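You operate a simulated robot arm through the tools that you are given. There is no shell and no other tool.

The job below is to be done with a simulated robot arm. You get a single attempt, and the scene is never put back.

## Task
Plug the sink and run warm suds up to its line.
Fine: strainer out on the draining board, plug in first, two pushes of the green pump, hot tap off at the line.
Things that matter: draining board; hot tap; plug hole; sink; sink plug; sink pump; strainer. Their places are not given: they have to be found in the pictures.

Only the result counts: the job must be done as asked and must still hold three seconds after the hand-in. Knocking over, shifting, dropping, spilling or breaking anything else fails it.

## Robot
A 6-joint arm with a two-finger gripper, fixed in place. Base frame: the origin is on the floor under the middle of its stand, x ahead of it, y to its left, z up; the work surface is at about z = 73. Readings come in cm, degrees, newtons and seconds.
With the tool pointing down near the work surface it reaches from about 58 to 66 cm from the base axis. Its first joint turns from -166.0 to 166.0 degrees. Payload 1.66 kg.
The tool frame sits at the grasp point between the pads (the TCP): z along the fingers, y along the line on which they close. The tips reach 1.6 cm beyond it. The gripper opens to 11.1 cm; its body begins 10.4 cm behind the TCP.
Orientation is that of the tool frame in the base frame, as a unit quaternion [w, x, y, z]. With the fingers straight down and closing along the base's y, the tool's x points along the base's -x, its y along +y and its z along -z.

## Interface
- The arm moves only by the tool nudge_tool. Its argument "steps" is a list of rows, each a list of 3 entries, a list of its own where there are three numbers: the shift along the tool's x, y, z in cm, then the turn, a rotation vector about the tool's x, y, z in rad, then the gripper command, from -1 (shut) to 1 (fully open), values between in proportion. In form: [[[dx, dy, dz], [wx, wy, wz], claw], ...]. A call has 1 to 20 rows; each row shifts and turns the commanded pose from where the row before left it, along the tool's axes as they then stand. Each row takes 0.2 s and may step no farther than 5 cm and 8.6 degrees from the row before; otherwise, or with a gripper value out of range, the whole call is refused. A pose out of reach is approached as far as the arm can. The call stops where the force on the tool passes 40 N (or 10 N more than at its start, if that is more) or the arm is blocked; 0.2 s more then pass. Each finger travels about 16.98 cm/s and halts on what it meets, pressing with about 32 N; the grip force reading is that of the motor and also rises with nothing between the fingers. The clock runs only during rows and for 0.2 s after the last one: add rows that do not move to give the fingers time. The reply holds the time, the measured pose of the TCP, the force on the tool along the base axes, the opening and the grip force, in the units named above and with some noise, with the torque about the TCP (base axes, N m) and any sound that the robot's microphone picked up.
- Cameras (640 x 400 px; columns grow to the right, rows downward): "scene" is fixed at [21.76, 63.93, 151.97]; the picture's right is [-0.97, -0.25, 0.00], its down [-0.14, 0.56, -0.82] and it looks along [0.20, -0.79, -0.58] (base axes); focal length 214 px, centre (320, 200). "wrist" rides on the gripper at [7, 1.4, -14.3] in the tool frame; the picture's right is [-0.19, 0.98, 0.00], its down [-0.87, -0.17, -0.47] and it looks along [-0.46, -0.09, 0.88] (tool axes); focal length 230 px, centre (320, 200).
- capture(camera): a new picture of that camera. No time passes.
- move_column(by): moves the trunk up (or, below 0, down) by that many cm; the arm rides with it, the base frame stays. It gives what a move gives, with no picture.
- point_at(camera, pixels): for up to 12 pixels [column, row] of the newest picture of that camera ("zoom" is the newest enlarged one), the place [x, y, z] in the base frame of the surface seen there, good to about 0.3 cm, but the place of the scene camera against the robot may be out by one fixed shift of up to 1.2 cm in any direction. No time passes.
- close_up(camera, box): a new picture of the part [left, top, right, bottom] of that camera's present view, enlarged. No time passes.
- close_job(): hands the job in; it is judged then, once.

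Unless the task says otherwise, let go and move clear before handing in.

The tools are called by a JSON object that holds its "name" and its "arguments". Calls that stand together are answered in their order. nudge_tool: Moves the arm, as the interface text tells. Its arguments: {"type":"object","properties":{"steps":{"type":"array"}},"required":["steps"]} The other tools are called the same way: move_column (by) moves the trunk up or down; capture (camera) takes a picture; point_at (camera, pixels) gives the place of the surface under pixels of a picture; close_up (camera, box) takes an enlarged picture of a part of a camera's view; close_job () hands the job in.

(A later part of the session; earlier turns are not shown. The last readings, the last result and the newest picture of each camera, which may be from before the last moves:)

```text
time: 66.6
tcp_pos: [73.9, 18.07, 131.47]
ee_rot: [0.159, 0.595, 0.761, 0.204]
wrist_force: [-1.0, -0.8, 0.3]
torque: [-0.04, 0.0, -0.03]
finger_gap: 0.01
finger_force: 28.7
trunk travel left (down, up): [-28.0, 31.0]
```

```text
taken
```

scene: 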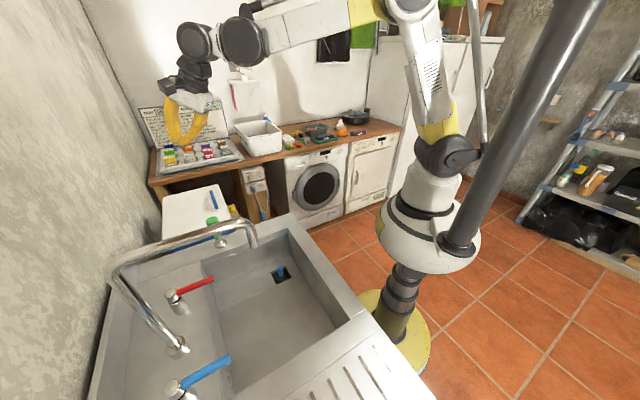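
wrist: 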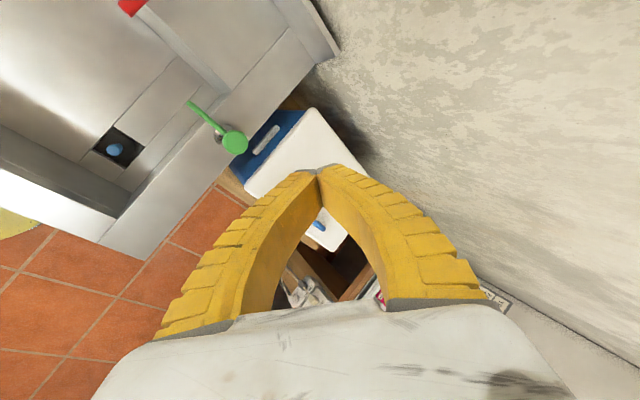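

The arm reaches (73.9,18.1,131.5). I'll lower with the trunk to just above the pump and re-measure the head.

{"name": "move_column", "arguments": {"by": -20}}

{"name": "capture", "arguments": {"camera": "wrist"}}

{"name": "close_up", "arguments": {"camera": "wrist", "box": [200, 90, 360, 190]}}

{"name": "close_up", "arguments": {"camera": "scene", "box": [150, 150, 270, 250]}}

```text
time: 68.8
tcp_pos: [73.96, 18.15, 111.44]
ee_rot: [0.159, 0.595, 0.761, 0.204]
wrist_force: [0.3, 0.8, -0.1]
torque: [-0.01, 0.0, 0.03]
finger_gap: 0.01
finger_force: 28.5
trunk travel left (down, up): [-8.0, 51.0]
```

```text
taken
```

wrist: 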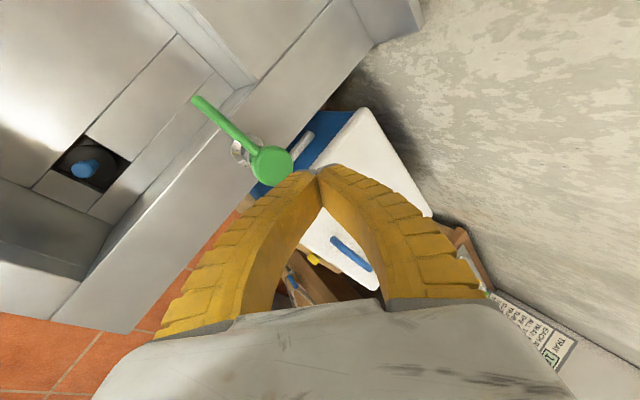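

```text
4.00 times, centred on (280, 140) of wrist
```

zoom: 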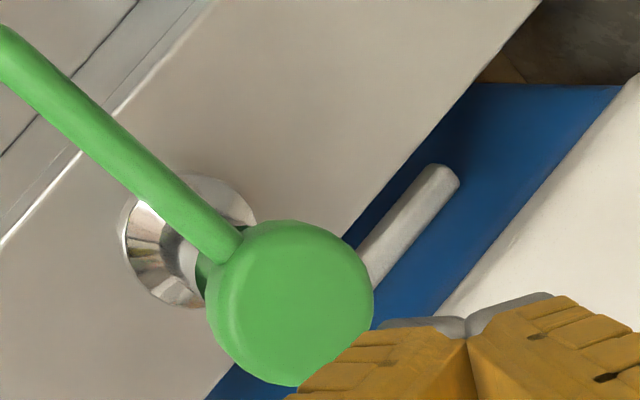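

```text
4.00 times, centred on (210, 200) of scene
```

zoom: 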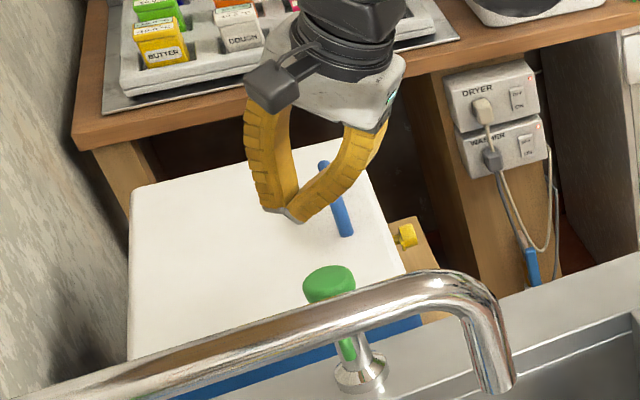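

I'll measure the head's centre and the fingertips in the wrist view.

{"name": "close_up", "arguments": {"camera": "wrist", "box": [200, 90, 360, 190]}}

{"name": "point_at", "arguments": {"camera": "zoom", "pixels": [[290, 300], [220, 300], [362, 300], [290, 240], [290, 370], [400, 328], [455, 325], [510, 308], [468, 345], [240, 250]]}}

```text
4.00 times, centred on (280, 140) of wrist
```

zoom: 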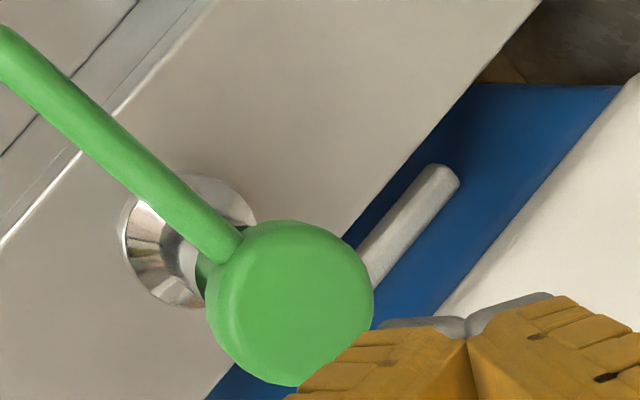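

```text
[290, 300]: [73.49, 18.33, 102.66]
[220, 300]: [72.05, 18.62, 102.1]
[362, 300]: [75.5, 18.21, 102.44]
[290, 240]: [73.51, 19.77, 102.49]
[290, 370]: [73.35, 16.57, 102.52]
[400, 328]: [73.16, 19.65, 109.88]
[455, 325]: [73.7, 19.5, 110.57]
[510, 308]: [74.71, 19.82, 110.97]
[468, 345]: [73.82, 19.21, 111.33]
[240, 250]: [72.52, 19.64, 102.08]
```

The head's centre is (73.7,18.2,102.6) and my lowest fingertip corner is over about (73.5,18.0), 6.8 cm above it. I'll descend 6.2 cm to just above it.

{"name": "nudge_tool", "arguments": {"steps": [[[0.1, -0.82, 1.94], [0, 0, 0], -1], [[0, -1.0, 1.73], [0, 0, 0], -1], [[0, -1.1, 1.91], [0, 0, 0], -1], [[0, 0, 0], [0, 0, 0], -1]]}}

{"name": "close_up", "arguments": {"camera": "wrist", "box": [200, 90, 360, 190]}}

{"name": "close_up", "arguments": {"camera": "scene", "box": [180, 160, 270, 250]}}

```text
time: 69.8
tcp_pos: [74.32, 18.51, 105.24]
ee_rot: [0.159, 0.595, 0.761, 0.204]
wrist_force: [-0.4, -0.1, 0.3]
torque: [-0.02, -0.01, 0.02]
finger_gap: 0.03
finger_force: 28.6
trunk travel left (down, up): [-8.0, 51.0]
```

```text
4.00 times, centred on (280, 140) of wrist
```

zoom: 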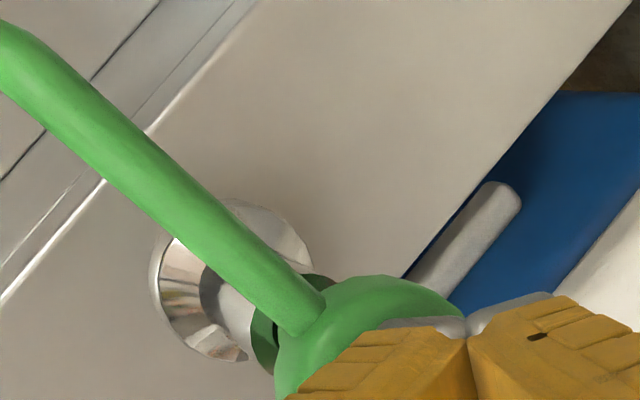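

```text
4.44 times, centred on (225, 205) of scene
```

zoom: 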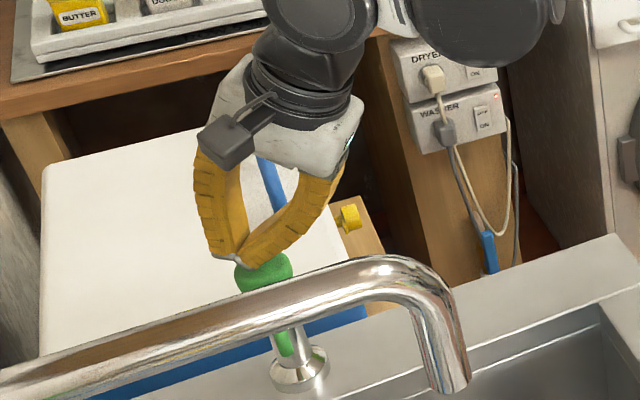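

The tips hover about 0.5 cm over the head's centre. I'll press down in small steps and watch the force and any sound.

{"name": "nudge_tool", "arguments": {"steps": [[[0, -0.25, 0.433], [0, 0, 0], -1], [[0, -0.25, 0.433], [0, 0, 0], -1]]}}

```text
time: 70.4
tcp_pos: [74.13, 18.46, 104.18]
ee_rot: [0.159, 0.595, 0.761, 0.204]
wrist_force: [-0.3, -0.2, 1.1]
torque: [0.02, 0.05, -0.01]
finger_gap: 0.0
finger_force: 28.5
trunk travel left (down, up): [-8.0, 51.0]
```

{"name": "nudge_tool", "arguments": {"steps": [[[0, -0.25, 0.433], [0, 0, 0], -1], [[0, 0, 0], [0, 0, 0], -1]]}}

{"name": "close_up", "arguments": {"camera": "scene", "box": [180, 190, 260, 250]}}

```text
time: 71.0
tcp_pos: [74.25, 18.34, 103.69]
ee_rot: [0.159, 0.595, 0.761, 0.204]
wrist_force: [0.2, 1.0, 1.7]
torque: [-0.04, 0.05, 0.05]
finger_gap: 0.01
finger_force: 28.3
trunk travel left (down, up): [-8.0, 51.0]
```

```text
6.67 times, centred on (220, 220) of scene
```

zoom: 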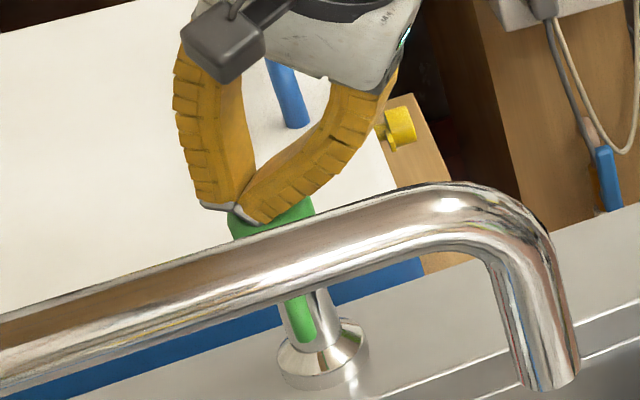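

Contact has begun (about 2 N). I'll keep pressing down to the stop.

{"name": "nudge_tool", "arguments": {"steps": [[[0, -0.25, 0.433], [0, 0, 0], -1], [[0, -0.25, 0.433], [0, 0, 0], -1]]}}

{"name": "nudge_tool", "arguments": {"steps": [[[0, -0.25, 0.433], [0, 0, 0], -1], [[0, 0, 0], [0, 0, 0], -1]]}}

```text
time: 71.6
tcp_pos: [74.16, 18.38, 102.77]
ee_rot: [0.16, 0.595, 0.761, 0.205]
wrist_force: [2.1, 3.1, 6.2]
torque: [0.04, 0.04, -0.02]
finger_gap: 0.0
finger_force: 27.7
trunk travel left (down, up): [-8.0, 51.0]
```

```text
time: 72.2
tcp_pos: [74.12, 18.28, 102.24]
ee_rot: [0.16, 0.595, 0.761, 0.204]
wrist_force: [2.7, 7.2, 21.5]
torque: [-0.01, 0.13, -0.02]
finger_gap: 0.46
finger_force: 28.9
trunk travel left (down, up): [-8.0, 51.0]
```

The force jumped to 21.5 N, so the pump is at or near its stop. I'll look before releasing.

{"name": "close_up", "arguments": {"camera": "scene", "box": [180, 190, 260, 250]}}

{"name": "capture", "arguments": {"camera": "wrist"}}

{"name": "close_up", "arguments": {"camera": "wrist", "box": [120, 40, 320, 200]}}

```text
6.67 times, centred on (220, 220) of scene
```

zoom: 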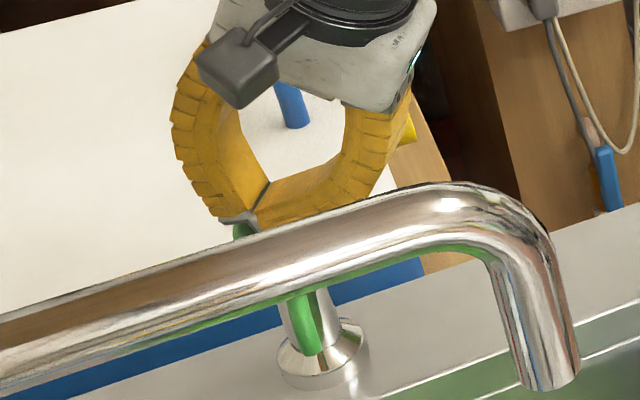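

```text
taken
```

wrist: 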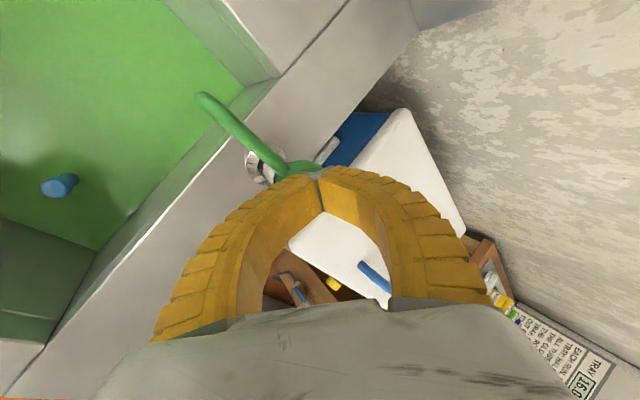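

```text
2.50 times, centred on (220, 120) of wrist
```

zoom: 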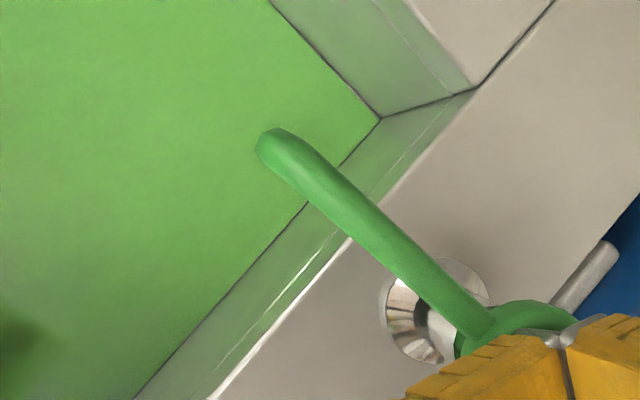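

The push registered: the basin's floor is now green with soap. I'll rise fully off the head and check.

{"name": "nudge_tool", "arguments": {"steps": [[[0, 0.5, -0.866], [0, 0, 0], -1], [[0, 0.5, -0.866], [0, 0, 0], -1], [[0, 0.55, -0.95], [0, 0, 0], -1], [[0, 0, 0], [0, 0, 0], -1], [[0, 0, 0], [0, 0, 0], -1]]}}

{"name": "capture", "arguments": {"camera": "scene"}}

{"name": "capture", "arguments": {"camera": "wrist"}}

{"name": "close_up", "arguments": {"camera": "wrist", "box": [200, 90, 360, 190]}}

```text
time: 73.4
tcp_pos: [74.26, 18.21, 105.33]
ee_rot: [0.159, 0.595, 0.761, 0.204]
wrist_force: [0.5, -1.1, -0.5]
torque: [0.01, -0.03, 0.0]
finger_gap: 0.01
finger_force: 28.3
trunk travel left (down, up): [-8.0, 51.0]
```

```text
taken
```

scene: 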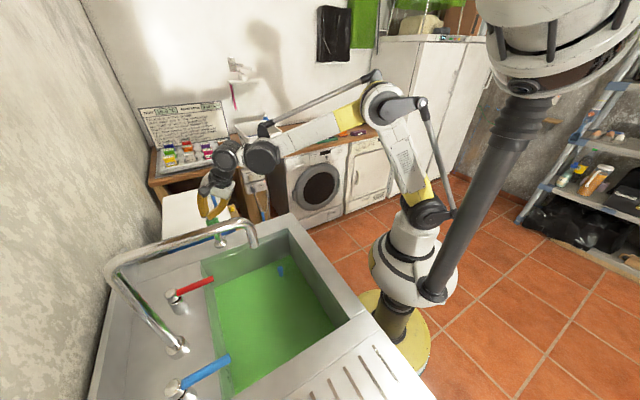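

```text
taken
```

wrist: 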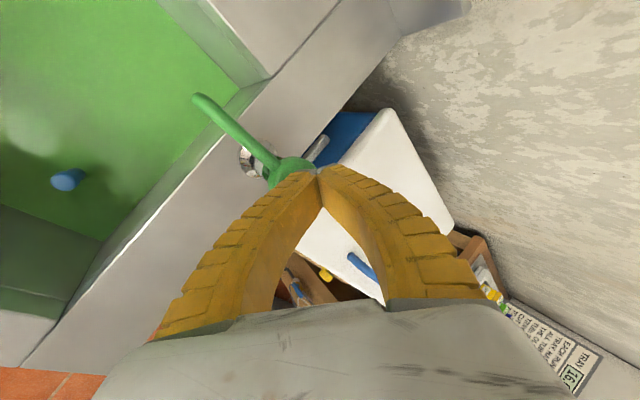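

```text
4.00 times, centred on (280, 140) of wrist
```

zoom: 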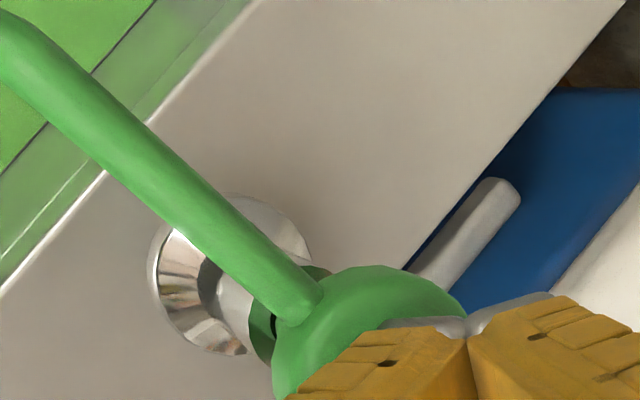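

The head has sprung back and a thin green film lies in the basin. I'll do the second push to the same depth.

{"name": "nudge_tool", "arguments": {"steps": [[[0, -0.4, 0.69], [0, 0, 0], -1], [[0, -0.4, 0.69], [0, 0, 0], -1], [[0, -0.4, 0.69], [0, 0, 0], -1], [[0, -0.35, 0.61], [0, 0, 0], -1], [[0, 0, 0], [0, 0, 0], -1]]}}

{"name": "capture", "arguments": {"camera": "wrist"}}

```text
time: 74.6
tcp_pos: [74.04, 18.22, 102.3]
ee_rot: [0.16, 0.595, 0.761, 0.205]
wrist_force: [2.9, 1.1, 20.9]
torque: [-0.05, 0.11, 0.0]
finger_gap: 0.6
finger_force: 28.5
trunk travel left (down, up): [-8.0, 51.0]
```

```text
taken
```

wrist: 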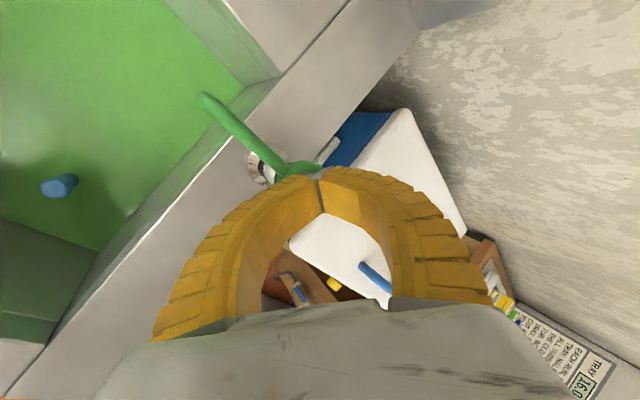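

The second push reached the same depth and force (20.9 N). I'll release upward and raise the trunk well clear.

{"name": "nudge_tool", "arguments": {"steps": [[[0, 0.5, -0.866], [0, 0, 0], -1], [[0, 0.5, -0.866], [0, 0, 0], -1], [[0, 1, -1.73], [0, 0, 0], -1], [[0, 1, -1.73], [0, 0, 0], -1], [[0, 0, 0], [0, 0, 0], -1]]}}

{"name": "move_column", "arguments": {"by": 20}}

{"name": "capture", "arguments": {"camera": "scene"}}

{"name": "close_up", "arguments": {"camera": "scene", "box": [80, 190, 400, 390]}}

```text
time: 75.8
tcp_pos: [74.12, 18.33, 108.15]
ee_rot: [0.159, 0.595, 0.761, 0.203]
wrist_force: [-0.2, -0.1, 0.2]
torque: [-0.01, -0.02, 0.0]
finger_gap: 0.05
finger_force: 28.4
trunk travel left (down, up): [-8.0, 51.0]
```

```text
time: 78.0
tcp_pos: [74.21, 18.47, 128.18]
ee_rot: [0.16, 0.594, 0.762, 0.204]
wrist_force: [0.2, 0.5, 0.2]
torque: [0.03, 0.02, 0.03]
finger_gap: 0.0
finger_force: 28.5
trunk travel left (down, up): [-28.0, 31.0]
```

```text
taken
```

scene: 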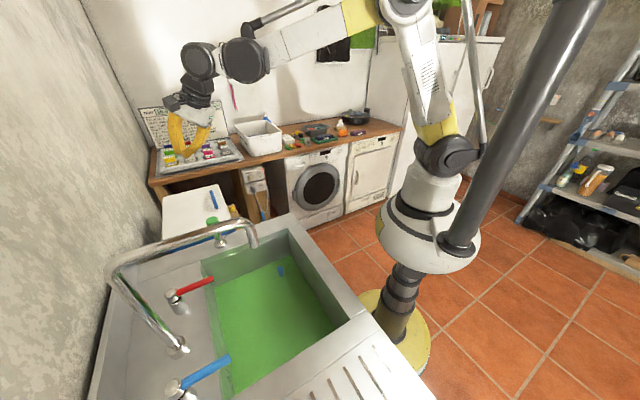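

```text
2.00 times, centred on (240, 290) of scene
```

zoom: 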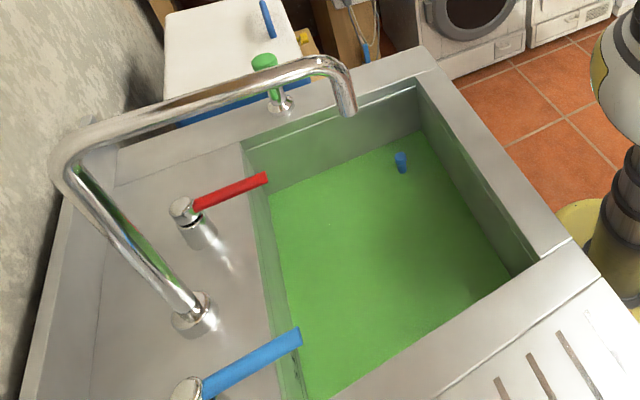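

The pump is back up and the film lies thin on the floor. I'll inspect the hot tap closely, and measure the film's level.

{"name": "close_up", "arguments": {"camera": "scene", "box": [155, 265, 225, 320]}}

{"name": "close_up", "arguments": {"camera": "scene", "box": [160, 345, 240, 400]}}

{"name": "point_at", "arguments": {"camera": "scene", "pixels": [[250, 320], [290, 310], [240, 360], [230, 300], [270, 290]]}}

```text
7.27 times, centred on (190, 292) of scene
```

zoom: 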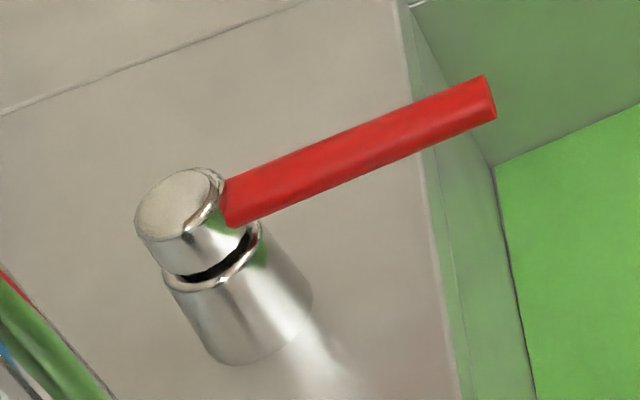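

```text
7.27 times, centred on (200, 372) of scene
```

zoom: 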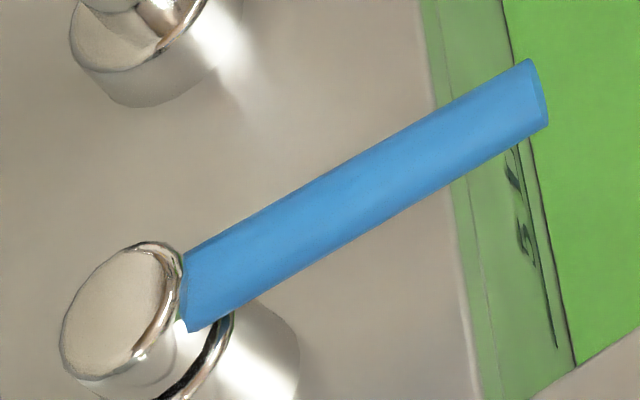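

```text
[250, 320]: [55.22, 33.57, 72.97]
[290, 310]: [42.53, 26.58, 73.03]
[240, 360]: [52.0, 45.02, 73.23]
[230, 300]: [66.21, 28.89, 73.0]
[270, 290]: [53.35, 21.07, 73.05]
```

The film is thin at z 73.0 and the hot tap is an upright body with a cap and red lever pointing to the basin. I'll go back inward, straighten the tool, turn it to yaw 60° and tilt 25° so that the wrist keeps away from the spout.

{"name": "nudge_tool", "arguments": {"steps": [[[0.665, -3.158, -1.833], [0, 0, 0], -1], [[0.665, -3.158, -1.833], [0, 0, 0], -1], [[0.665, -3.158, -1.833], [0, 0, 0], -1], [[0.665, -3.158, -1.833], [0, 0, 0], -1], [[0, 0, 0], [0.131, 0, 0], -1], [[0, 0, 0], [0.131, 0, 0], -1], [[0, 0, 0], [0.131, 0, 0], -1], [[0, 0, 0], [0.131, 0, 0], -1], [[0, 0, 0], [0, 0, 0.128], -1], [[0, 0, 0], [0, 0, 0.128], -1], [[0, 0, 0], [0, 0, 0.128], -1], [[0, 0, 0], [0, 0, 0.128], -1], [[0, 0, 0], [0, 0, 0.128], -1], [[0, 0, 0], [0, 0, 0.128], -1], [[0, 0, 0], [0, 0.109, 0], -0.6], [[0, 0, 0], [0, 0.109, 0], -0.2], [[0, 0, 0], [0, 0.109, 0], -0.1], [[0, 0, 0], [0, 0.109, 0], -0.1], [[0, 0, 0], [0, 0, 0], -0.1]]}}

{"name": "capture", "arguments": {"camera": "wrist"}}

{"name": "capture", "arguments": {"camera": "scene"}}

```text
time: 82.0
tcp_pos: [59.2, 17.46, 128.15]
ee_rot: [-0.108, 0.845, 0.488, 0.188]
wrist_force: [-1.5, -0.6, 0.2]
torque: [-0.01, 0.0, -0.01]
finger_gap: 5.21
finger_force: 2.2
trunk travel left (down, up): [-28.0, 31.0]
```

```text
taken
```

wrist: 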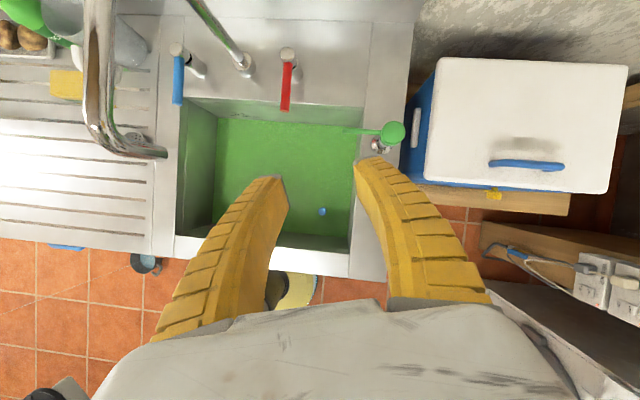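

```text
taken
```

scene: 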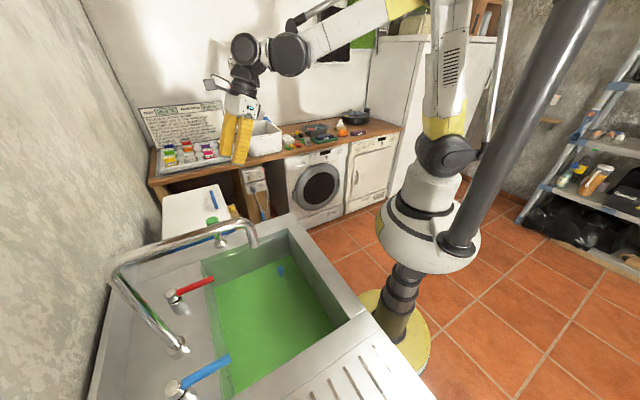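

The view now shows the whole sink: hot lever from (288,62) to (285,110), spout base (243,65), cold lever (178,90). I'll enlarge and measure the hot tap.

{"name": "close_up", "arguments": {"camera": "wrist", "box": [240, 30, 340, 120]}}

{"name": "point_at", "arguments": {"camera": "zoom", "pixels": [[297, 340], [303, 250], [308, 170], [318, 140], [280, 250], [325, 250], [300, 355], [300, 110], [295, 320]]}}

{"name": "point_at", "arguments": {"camera": "wrist", "pixels": [[160, 152], [100, 130], [100, 50], [200, 20], [245, 65], [178, 95], [320, 211], [250, 150], [300, 180]]}}

```text
4.44 times, centred on (290, 75) of wrist
```

zoom: 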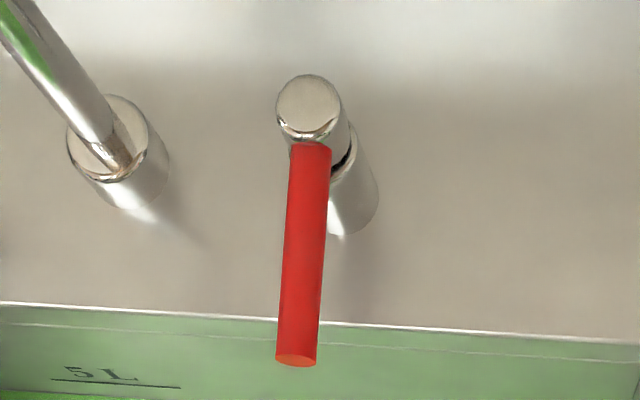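

```text
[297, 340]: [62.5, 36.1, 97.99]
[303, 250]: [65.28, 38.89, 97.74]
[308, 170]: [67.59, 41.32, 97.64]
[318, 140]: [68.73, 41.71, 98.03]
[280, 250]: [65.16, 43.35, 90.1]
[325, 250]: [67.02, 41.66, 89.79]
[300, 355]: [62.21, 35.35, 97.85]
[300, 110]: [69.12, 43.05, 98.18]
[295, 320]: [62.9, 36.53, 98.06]
```

```text
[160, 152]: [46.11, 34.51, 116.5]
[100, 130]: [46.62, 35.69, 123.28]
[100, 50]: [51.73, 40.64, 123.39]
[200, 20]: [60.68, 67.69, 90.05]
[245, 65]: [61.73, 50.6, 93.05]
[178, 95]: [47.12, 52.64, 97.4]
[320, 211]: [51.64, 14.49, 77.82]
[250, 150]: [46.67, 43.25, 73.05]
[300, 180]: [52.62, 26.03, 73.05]
```

The lever runs from the tip (62.3,35.7) to the cap (68.8,42.8) with its top at z 98. I'll move to above a point 2 cm from its tip with the fingers open to straddle it.

{"name": "nudge_tool", "arguments": {"steps": [[[1.77, -1.017, 3.763], [0, 0, 0], -0.1], [[1.77, -1.017, 3.763], [0, 0, 0], -0.1], [[1.77, -1.017, 3.763], [0, 0, 0], -0.1], [[1.77, -1.017, 3.763], [0, 0, 0], -0.1], [[1.77, -1.017, 3.763], [0, 0, 0], -0.1], [[1.77, -1.017, 3.763], [0, 0, 0], -0.1], [[0, 0, 0], [0, 0, 0], -0.1]]}}

{"name": "capture", "arguments": {"camera": "wrist"}}

{"name": "capture", "arguments": {"camera": "scene"}}

```text
time: 83.5
tcp_pos: [63.55, 37.04, 112.12]
ee_rot: [-0.108, 0.846, 0.488, 0.187]
wrist_force: [0.2, -0.5, 0.7]
torque: [0.02, -0.03, 0.02]
finger_gap: 5.22
finger_force: 1.1
trunk travel left (down, up): [-28.0, 31.0]
```

```text
taken
```

wrist: 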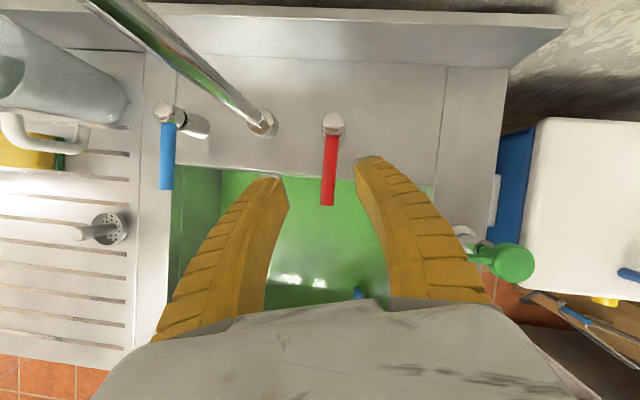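

```text
taken
```

scene: 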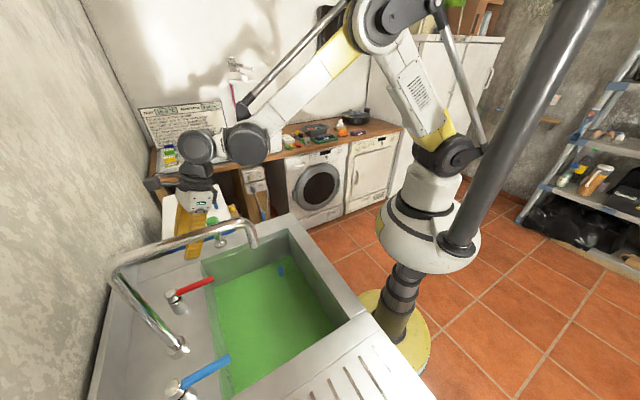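

The lever at (328,165) lies midway between the fingertips. I'll descend 10 cm and check again.

{"name": "nudge_tool", "arguments": {"steps": [[[-1.48, 0, 3.164], [0, 0, 0], -0.1], [[-1.48, 0, 3.164], [0, 0, 0], -0.1], [[-1.27, 0, 2.712], [0, 0, 0], -0.1], [[0, 0, 0], [0, 0, 0], -0.1]]}}

{"name": "capture", "arguments": {"camera": "wrist"}}

{"name": "close_up", "arguments": {"camera": "wrist", "box": [240, 80, 400, 230]}}

{"name": "capture", "arguments": {"camera": "scene"}}

```text
time: 84.5
tcp_pos: [63.58, 37.1, 102.25]
ee_rot: [-0.108, 0.845, 0.488, 0.188]
wrist_force: [0.5, -0.3, -0.3]
torque: [0.01, 0.01, 0.01]
finger_gap: 5.24
finger_force: 1.5
trunk travel left (down, up): [-28.0, 31.0]
```

```text
taken
```

wrist: 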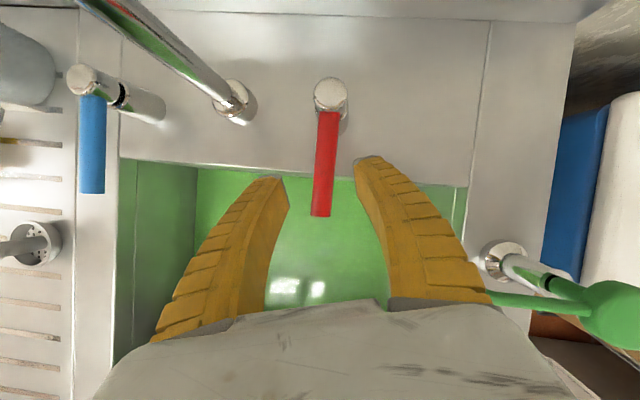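

```text
2.67 times, centred on (320, 155) of wrist
```

zoom: 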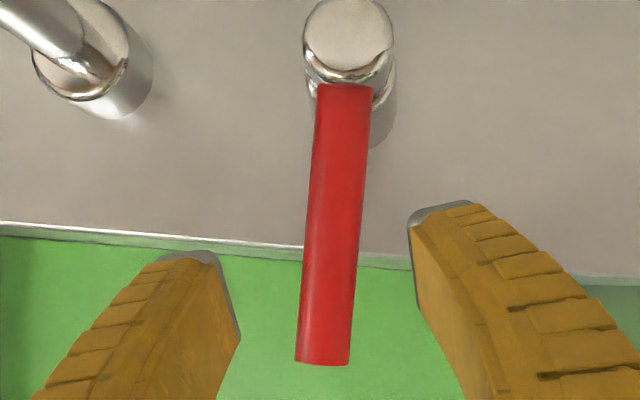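

```text
taken
```

scene: 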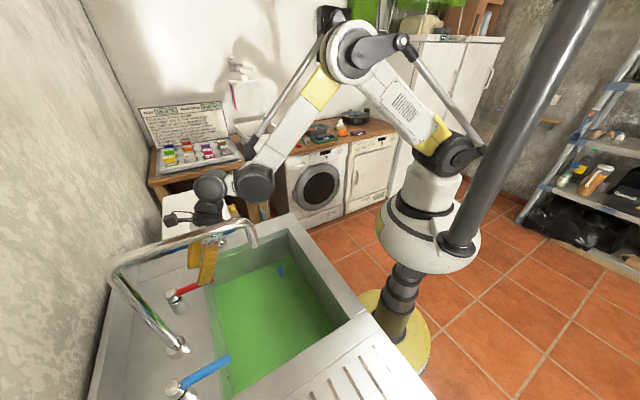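

The lever stays midway between the tips. I'll descend the last 4.8 cm so that the fingers straddle it.

{"name": "nudge_tool", "arguments": {"steps": [[[-1.0, 0, 2.17], [0, 0, 0], -0.1], [[-1.03, 0, 2.17], [0, 0, 0], -0.1], [[0, 0, 0], [0, 0, 0], -0.1]]}}

{"name": "capture", "arguments": {"camera": "wrist"}}

{"name": "close_up", "arguments": {"camera": "wrist", "box": [240, 80, 400, 230]}}

{"name": "close_up", "arguments": {"camera": "scene", "box": [130, 200, 270, 320]}}

```text
time: 85.3
tcp_pos: [63.68, 37.0, 97.43]
ee_rot: [-0.109, 0.845, 0.489, 0.188]
wrist_force: [-0.7, -0.2, 0.1]
torque: [-0.01, 0.0, 0.02]
finger_gap: 5.24
finger_force: 1.3
trunk travel left (down, up): [-28.0, 31.0]
```

```text
taken
```

wrist: 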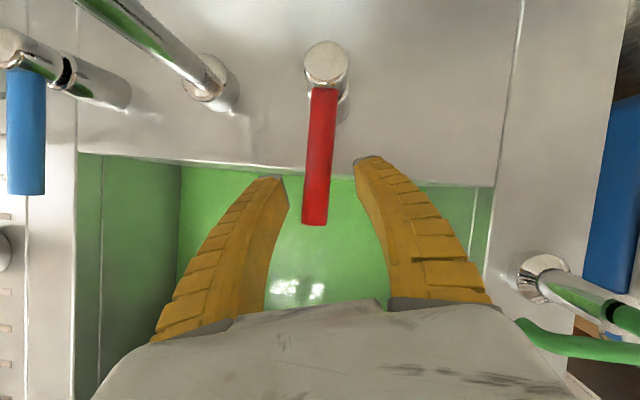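

```text
2.67 times, centred on (320, 155) of wrist
```

zoom: 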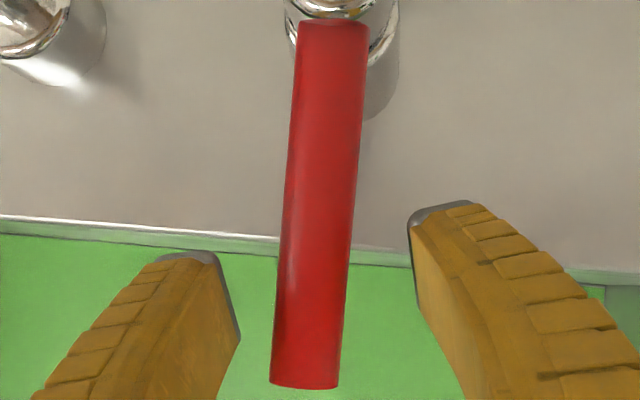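

```text
3.33 times, centred on (200, 260) of scene
```

zoom: 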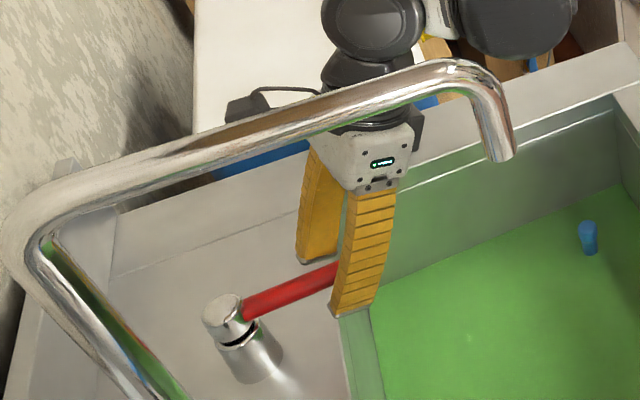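

The lever is between the fingers, a bit nearer the left one (gaps about 1.3 and 2.0 cm). I'll centre by 0.35 cm and close softly on it so that I can feel which way it moves.

{"name": "nudge_tool", "arguments": {"steps": [[[0, -0.35, 0], [0, 0, 0], -0.1], [[0, 0, 0], [0, 0, 0], -0.4], [[0, 0, 0], [0, 0, 0], -0.6], [[0, 0, 0], [0, 0, 0], -0.6]]}}

{"name": "close_up", "arguments": {"camera": "wrist", "box": [240, 80, 400, 230]}}

```text
time: 86.3
tcp_pos: [63.27, 37.21, 97.46]
ee_rot: [-0.107, 0.846, 0.488, 0.187]
wrist_force: [2.2, -1.8, 0.2]
torque: [0.03, 0.0, -0.01]
finger_gap: 2.63
finger_force: 3.2
trunk travel left (down, up): [-28.0, 31.0]
```

```text
2.67 times, centred on (320, 155) of wrist
```

zoom: 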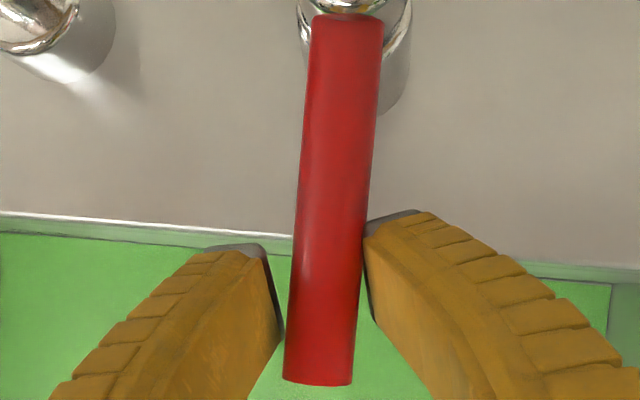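

The right finger touches the lever with about 3 N. I'll push gently 0.3 cm that way (tool -y) and see whether it yields.

{"name": "nudge_tool", "arguments": {"steps": [[[0, -0.3, 0], [0, 0, 0], -0.6], [[0, 0, 0], [0, 0, 0], -0.6]]}}

{"name": "close_up", "arguments": {"camera": "wrist", "box": [240, 80, 400, 230]}}

```text
time: 87.0
tcp_pos: [63.06, 37.36, 97.48]
ee_rot: [-0.108, 0.846, 0.488, 0.188]
wrist_force: [7.1, -4.6, 1.3]
torque: [-0.07, -0.01, -0.11]
finger_gap: 3.06
finger_force: 5.9
trunk travel left (down, up): [-28.0, 31.0]
```

```text
2.67 times, centred on (320, 155) of wrist
```

zoom: 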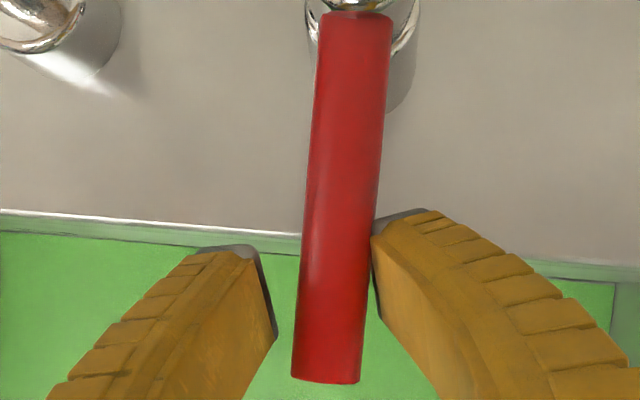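

In that direction the lever holds (8 N, and the finger was pushed back instead). I'll try the other way (tool +y).

{"name": "nudge_tool", "arguments": {"steps": [[[0, 0.5, 0], [0, 0, 0], -0.6], [[0, 0.5, 0], [0, 0, 0], -0.6], [[0, 0, 0], [0, 0, 0], -0.6]]}}

{"name": "close_up", "arguments": {"camera": "wrist", "box": [240, 80, 400, 230]}}

```text
time: 87.8
tcp_pos: [63.85, 36.95, 97.55]
ee_rot: [-0.109, 0.845, 0.489, 0.187]
wrist_force: [-5.8, 6.3, 0.3]
torque: [0.05, 0.01, -0.09]
finger_gap: 3.04
finger_force: 5.8
trunk travel left (down, up): [-28.0, 31.0]
```

```text
2.67 times, centred on (320, 155) of wrist
```

zoom: 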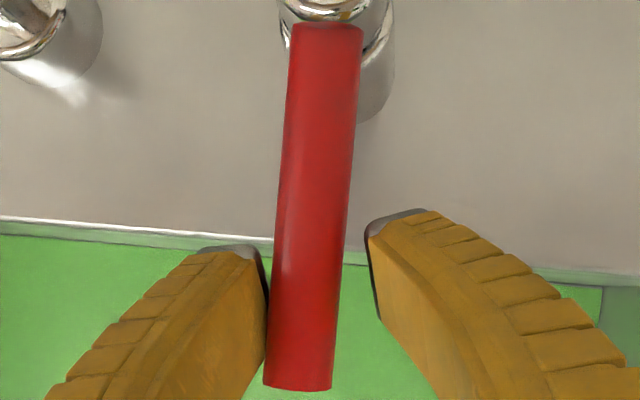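

Both sideways directions are stiff, so the lever likely lifts. I'll centre, grip it and try a small lift.

{"name": "nudge_tool", "arguments": {"steps": [[[0, -0.52, 0], [0, 0, 0], -0.6], [[0, 0, 0], [0, 0, 0], -1], [[0, 0, 0], [0, 0, 0], -1], [[0, 0, 0], [0, 0, 0], -1]]}}

{"name": "close_up", "arguments": {"camera": "wrist", "box": [240, 80, 400, 230]}}

```text
time: 88.8
tcp_pos: [63.42, 37.16, 97.48]
ee_rot: [-0.109, 0.845, 0.488, 0.188]
wrist_force: [-3.8, -2.3, -4.3]
torque: [-0.23, 0.33, -0.81]
finger_gap: 2.06
finger_force: 34.0
trunk travel left (down, up): [-28.0, 31.0]
```

```text
2.67 times, centred on (320, 155) of wrist
```

zoom: 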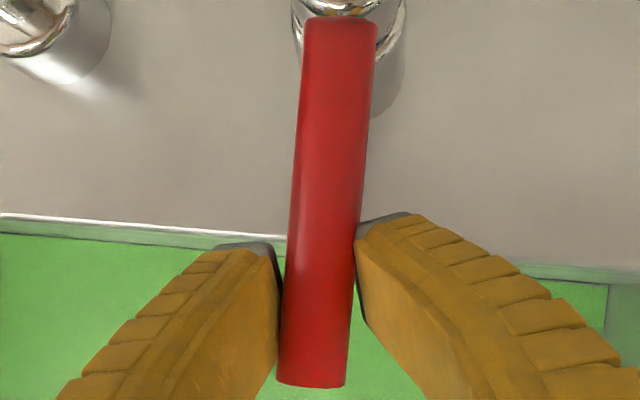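

The lever is gripped (gap 2.06 cm). I'll lift 0.4 cm and read the force.

{"name": "nudge_tool", "arguments": {"steps": [[[0.085, 0, -0.181], [0, 0, 0], -1], [[0.085, 0, -0.181], [0, 0, 0], -1], [[0, 0, 0], [0, 0, 0], -1]]}}

{"name": "close_up", "arguments": {"camera": "scene", "box": [130, 200, 270, 320]}}

```text
time: 89.5
tcp_pos: [63.44, 37.07, 97.88]
ee_rot: [-0.108, 0.846, 0.488, 0.187]
wrist_force: [-7.9, -4.1, -8.1]
torque: [-0.47, 0.52, -0.86]
finger_gap: 1.76
finger_force: 34.4
trunk travel left (down, up): [-28.0, 31.0]
```

```text
3.33 times, centred on (200, 260) of scene
```

zoom: 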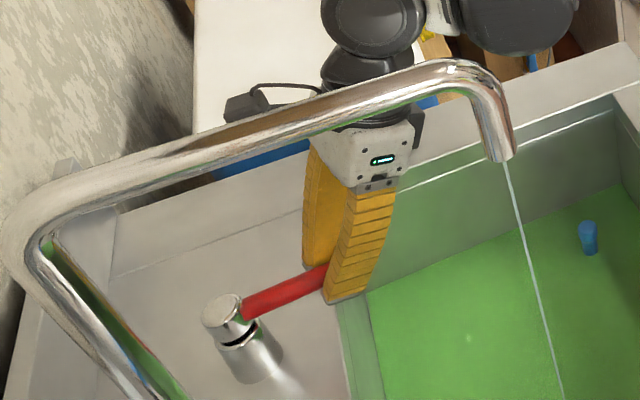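

Water runs in a thin stream from the spout: lifting opens the tap. I'll lift about 0.8 cm more for a moderate flow.

{"name": "nudge_tool", "arguments": {"steps": [[[0.085, 0, -0.181], [0, 0, 0], -1], [[0.085, 0, -0.181], [0, 0, 0], -1], [[0.085, 0, -0.181], [0, 0, 0], -1], [[0.085, 0, -0.181], [0, 0, 0], -1], [[0, 0, 0], [0, 0, 0], -1]]}}

{"name": "capture", "arguments": {"camera": "scene"}}

{"name": "close_up", "arguments": {"camera": "scene", "box": [130, 200, 350, 390]}}

{"name": "point_at", "arguments": {"camera": "scene", "pixels": [[250, 320], [290, 310], [240, 360], [230, 300], [290, 290]]}}

{"name": "capture", "arguments": {"camera": "wrist"}}

```text
time: 90.8
tcp_pos: [63.45, 37.45, 98.65]
ee_rot: [-0.108, 0.845, 0.488, 0.188]
wrist_force: [-4.6, 3.5, -2.7]
torque: [-0.14, 0.13, -0.69]
finger_gap: 1.33
finger_force: 34.2
trunk travel left (down, up): [-28.0, 31.0]
```

```text
taken
```

scene: 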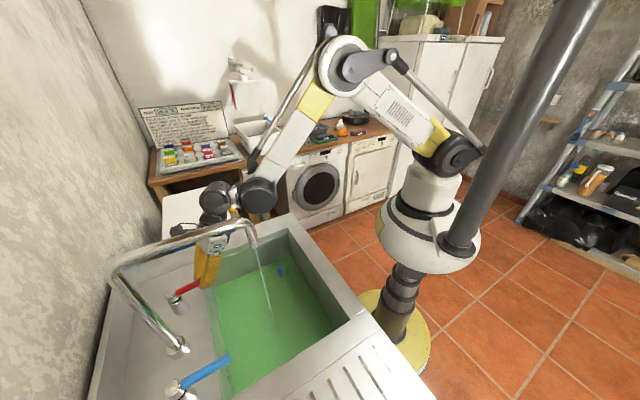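

```text
2.11 times, centred on (240, 295) of scene
```

zoom: 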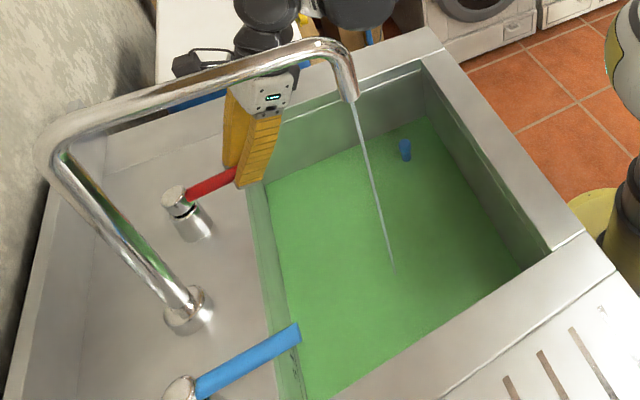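

```text
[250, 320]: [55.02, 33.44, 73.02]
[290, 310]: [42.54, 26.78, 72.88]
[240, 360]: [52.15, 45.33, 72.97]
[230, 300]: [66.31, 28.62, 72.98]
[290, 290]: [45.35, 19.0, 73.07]
```

```text
taken
```

wrist: 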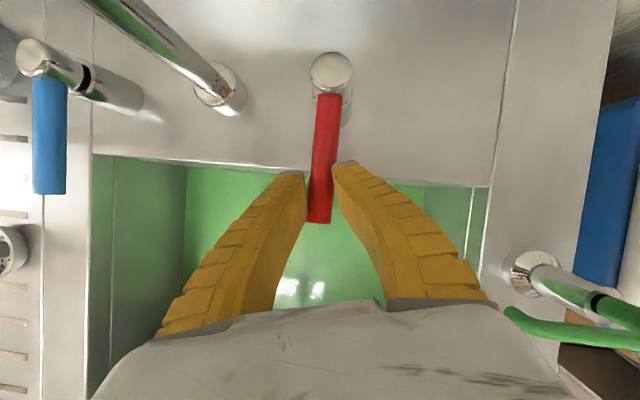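

The lever rests cradled in the fingers and a steady stream runs. I'll hold for 4 s and see how fast the level rises.

{"name": "nudge_tool", "arguments": {"steps": [[[0, 0, 0], [0, 0, 0], -1], [[0, 0, 0], [0, 0, 0], -1], [[0, 0, 0], [0, 0, 0], -1], [[0, 0, 0], [0, 0, 0], -1], [[0, 0, 0], [0, 0, 0], -1], [[0, 0, 0], [0, 0, 0], -1], [[0, 0, 0], [0, 0, 0], -1], [[0, 0, 0], [0, 0, 0], -1], [[0, 0, 0], [0, 0, 0], -1], [[0, 0, 0], [0, 0, 0], -1], [[0, 0, 0], [0, 0, 0], -1], [[0, 0, 0], [0, 0, 0], -1], [[0, 0, 0], [0, 0, 0], -1], [[0, 0, 0], [0, 0, 0], -1], [[0, 0, 0], [0, 0, 0], -1], [[0, 0, 0], [0, 0, 0], -1], [[0, 0, 0], [0, 0, 0], -1], [[0, 0, 0], [0, 0, 0], -1], [[0, 0, 0], [0, 0, 0], -1]]}}

{"name": "capture", "arguments": {"camera": "scene"}}

{"name": "point_at", "arguments": {"camera": "scene", "pixels": [[250, 320], [290, 310], [240, 360], [230, 300], [290, 290], [260, 340], [300, 320], [220, 320], [245, 300], [310, 330], [235, 340], [280, 330]]}}

{"name": "close_up", "arguments": {"camera": "scene", "box": [220, 350, 260, 395]}}

{"name": "close_up", "arguments": {"camera": "scene", "box": [160, 220, 300, 330]}}

```text
time: 94.8
tcp_pos: [63.42, 37.19, 98.53]
ee_rot: [-0.108, 0.846, 0.488, 0.188]
wrist_force: [-1.3, 11.3, 1.3]
torque: [0.2, -0.16, -0.71]
finger_gap: 1.44
finger_force: 34.2
trunk travel left (down, up): [-28.0, 31.0]
```

```text
taken
```

scene: 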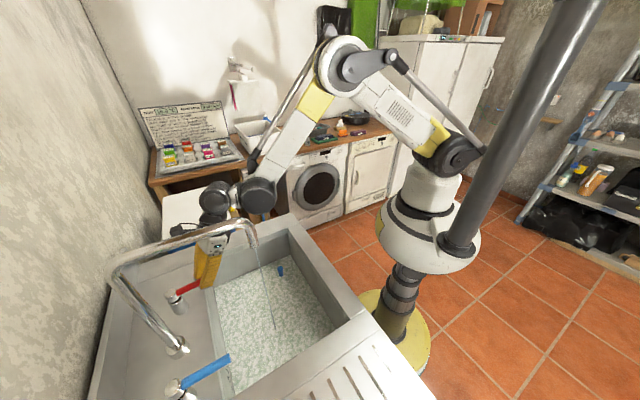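

```text
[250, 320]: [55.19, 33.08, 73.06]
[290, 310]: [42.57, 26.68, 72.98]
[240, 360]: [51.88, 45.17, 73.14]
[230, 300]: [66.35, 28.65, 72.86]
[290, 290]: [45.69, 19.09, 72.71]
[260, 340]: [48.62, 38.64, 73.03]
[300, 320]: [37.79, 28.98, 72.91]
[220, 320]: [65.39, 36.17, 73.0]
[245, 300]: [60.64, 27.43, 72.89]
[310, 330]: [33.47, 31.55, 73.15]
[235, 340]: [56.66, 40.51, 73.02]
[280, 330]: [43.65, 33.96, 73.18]
```

```text
8.89 times, centred on (240, 372) of scene
```

zoom: 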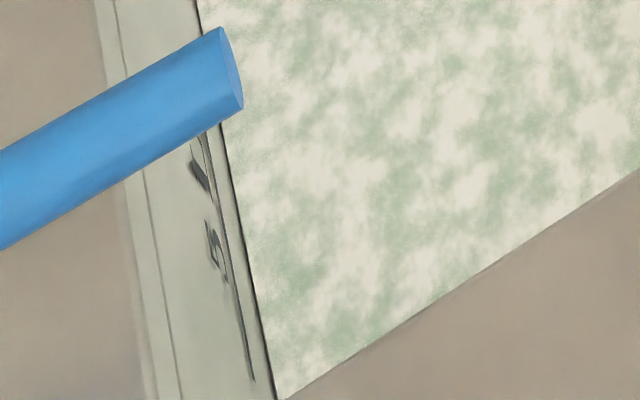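

```text
3.64 times, centred on (230, 275) of scene
```

zoom: 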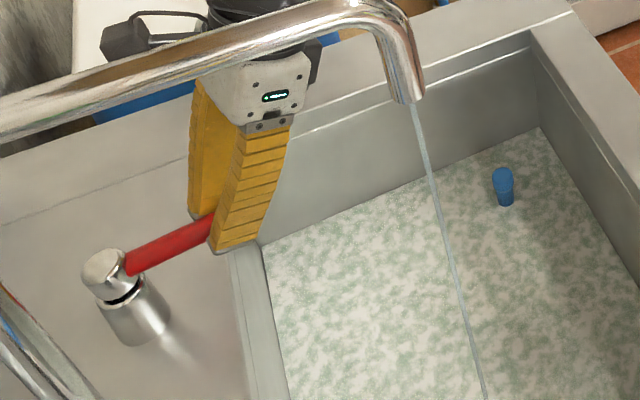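

Suds have formed but the level has hardly risen (about 73.0). I'll lift the lever another 1 cm for more flow.

{"name": "nudge_tool", "arguments": {"steps": [[[0.085, 0, -0.181], [0, 0, 0], -1], [[0.085, 0, -0.181], [0, 0, 0], -1], [[0.085, 0, -0.181], [0, 0, 0], -1], [[0.085, 0, -0.181], [0, 0, 0], -1], [[0.085, 0, -0.181], [0, 0, 0], -1], [[0, 0, 0], [0, 0, 0], -1]]}}

{"name": "capture", "arguments": {"camera": "scene"}}

{"name": "close_up", "arguments": {"camera": "scene", "box": [160, 220, 300, 330]}}

{"name": "capture", "arguments": {"camera": "wrist"}}

```text
time: 96.2
tcp_pos: [63.41, 37.13, 99.56]
ee_rot: [-0.107, 0.846, 0.488, 0.187]
wrist_force: [-5.0, 8.9, -5.4]
torque: [-0.21, 0.3, -0.32]
finger_gap: 0.91
finger_force: 34.1
trunk travel left (down, up): [-28.0, 31.0]
```

```text
taken
```

scene: 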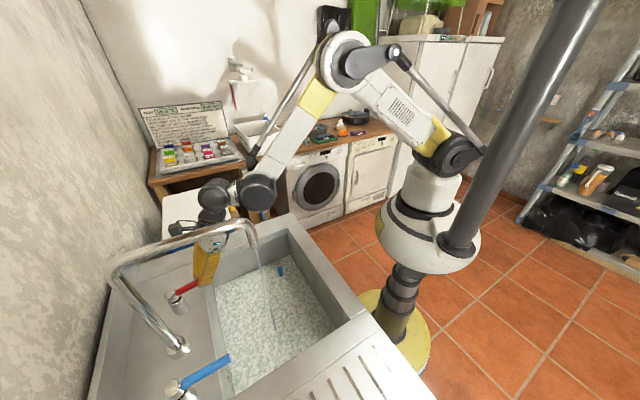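

```text
3.64 times, centred on (230, 275) of scene
```

zoom: 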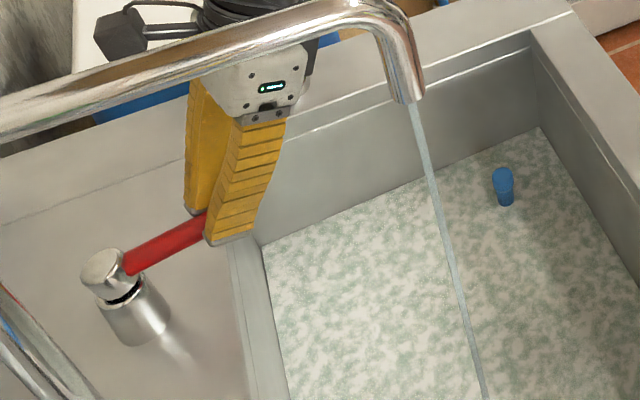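

```text
taken
```

wrist: 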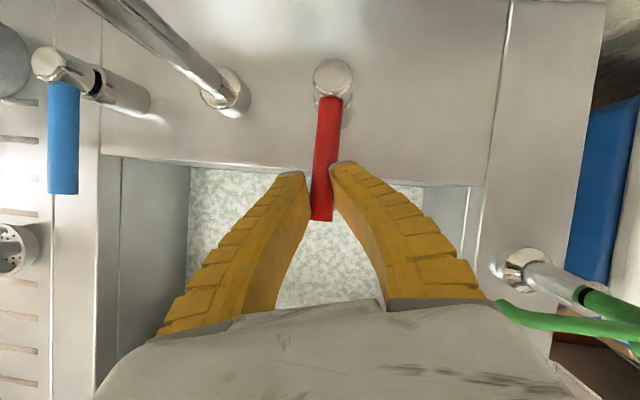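

The fingers slip up along the lever (gap 0.91) and the flow is only slightly stronger. I'll compare the lever's angle with the first picture.

{"name": "close_up", "arguments": {"camera": "scene", "box": [100, 250, 260, 350]}}

{"name": "point_at", "arguments": {"camera": "wrist", "pixels": [[328, 110], [325, 140], [322, 165], [321, 200], [321, 215], [333, 72]]}}

{"name": "close_up", "arguments": {"camera": "wrist", "box": [240, 60, 400, 230]}}

```text
4.00 times, centred on (180, 300) of scene
```

zoom: 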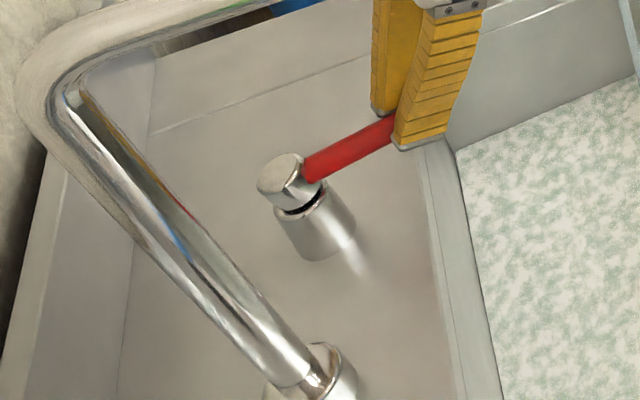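

```text
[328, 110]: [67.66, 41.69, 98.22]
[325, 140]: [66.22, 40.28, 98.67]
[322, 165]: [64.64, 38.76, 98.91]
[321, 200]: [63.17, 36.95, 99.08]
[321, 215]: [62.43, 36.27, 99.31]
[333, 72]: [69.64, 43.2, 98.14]
```

```text
2.35 times, centred on (320, 145) of wrist
```

zoom: 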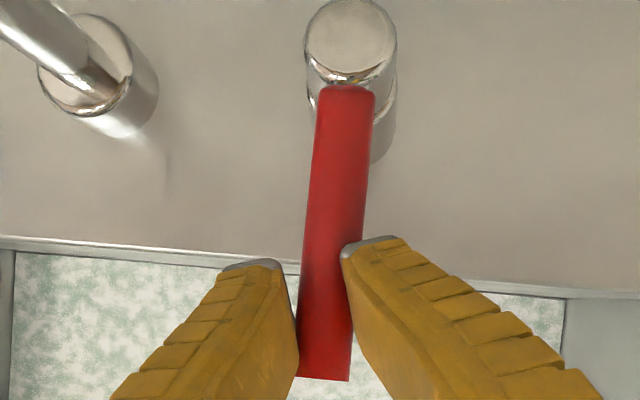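

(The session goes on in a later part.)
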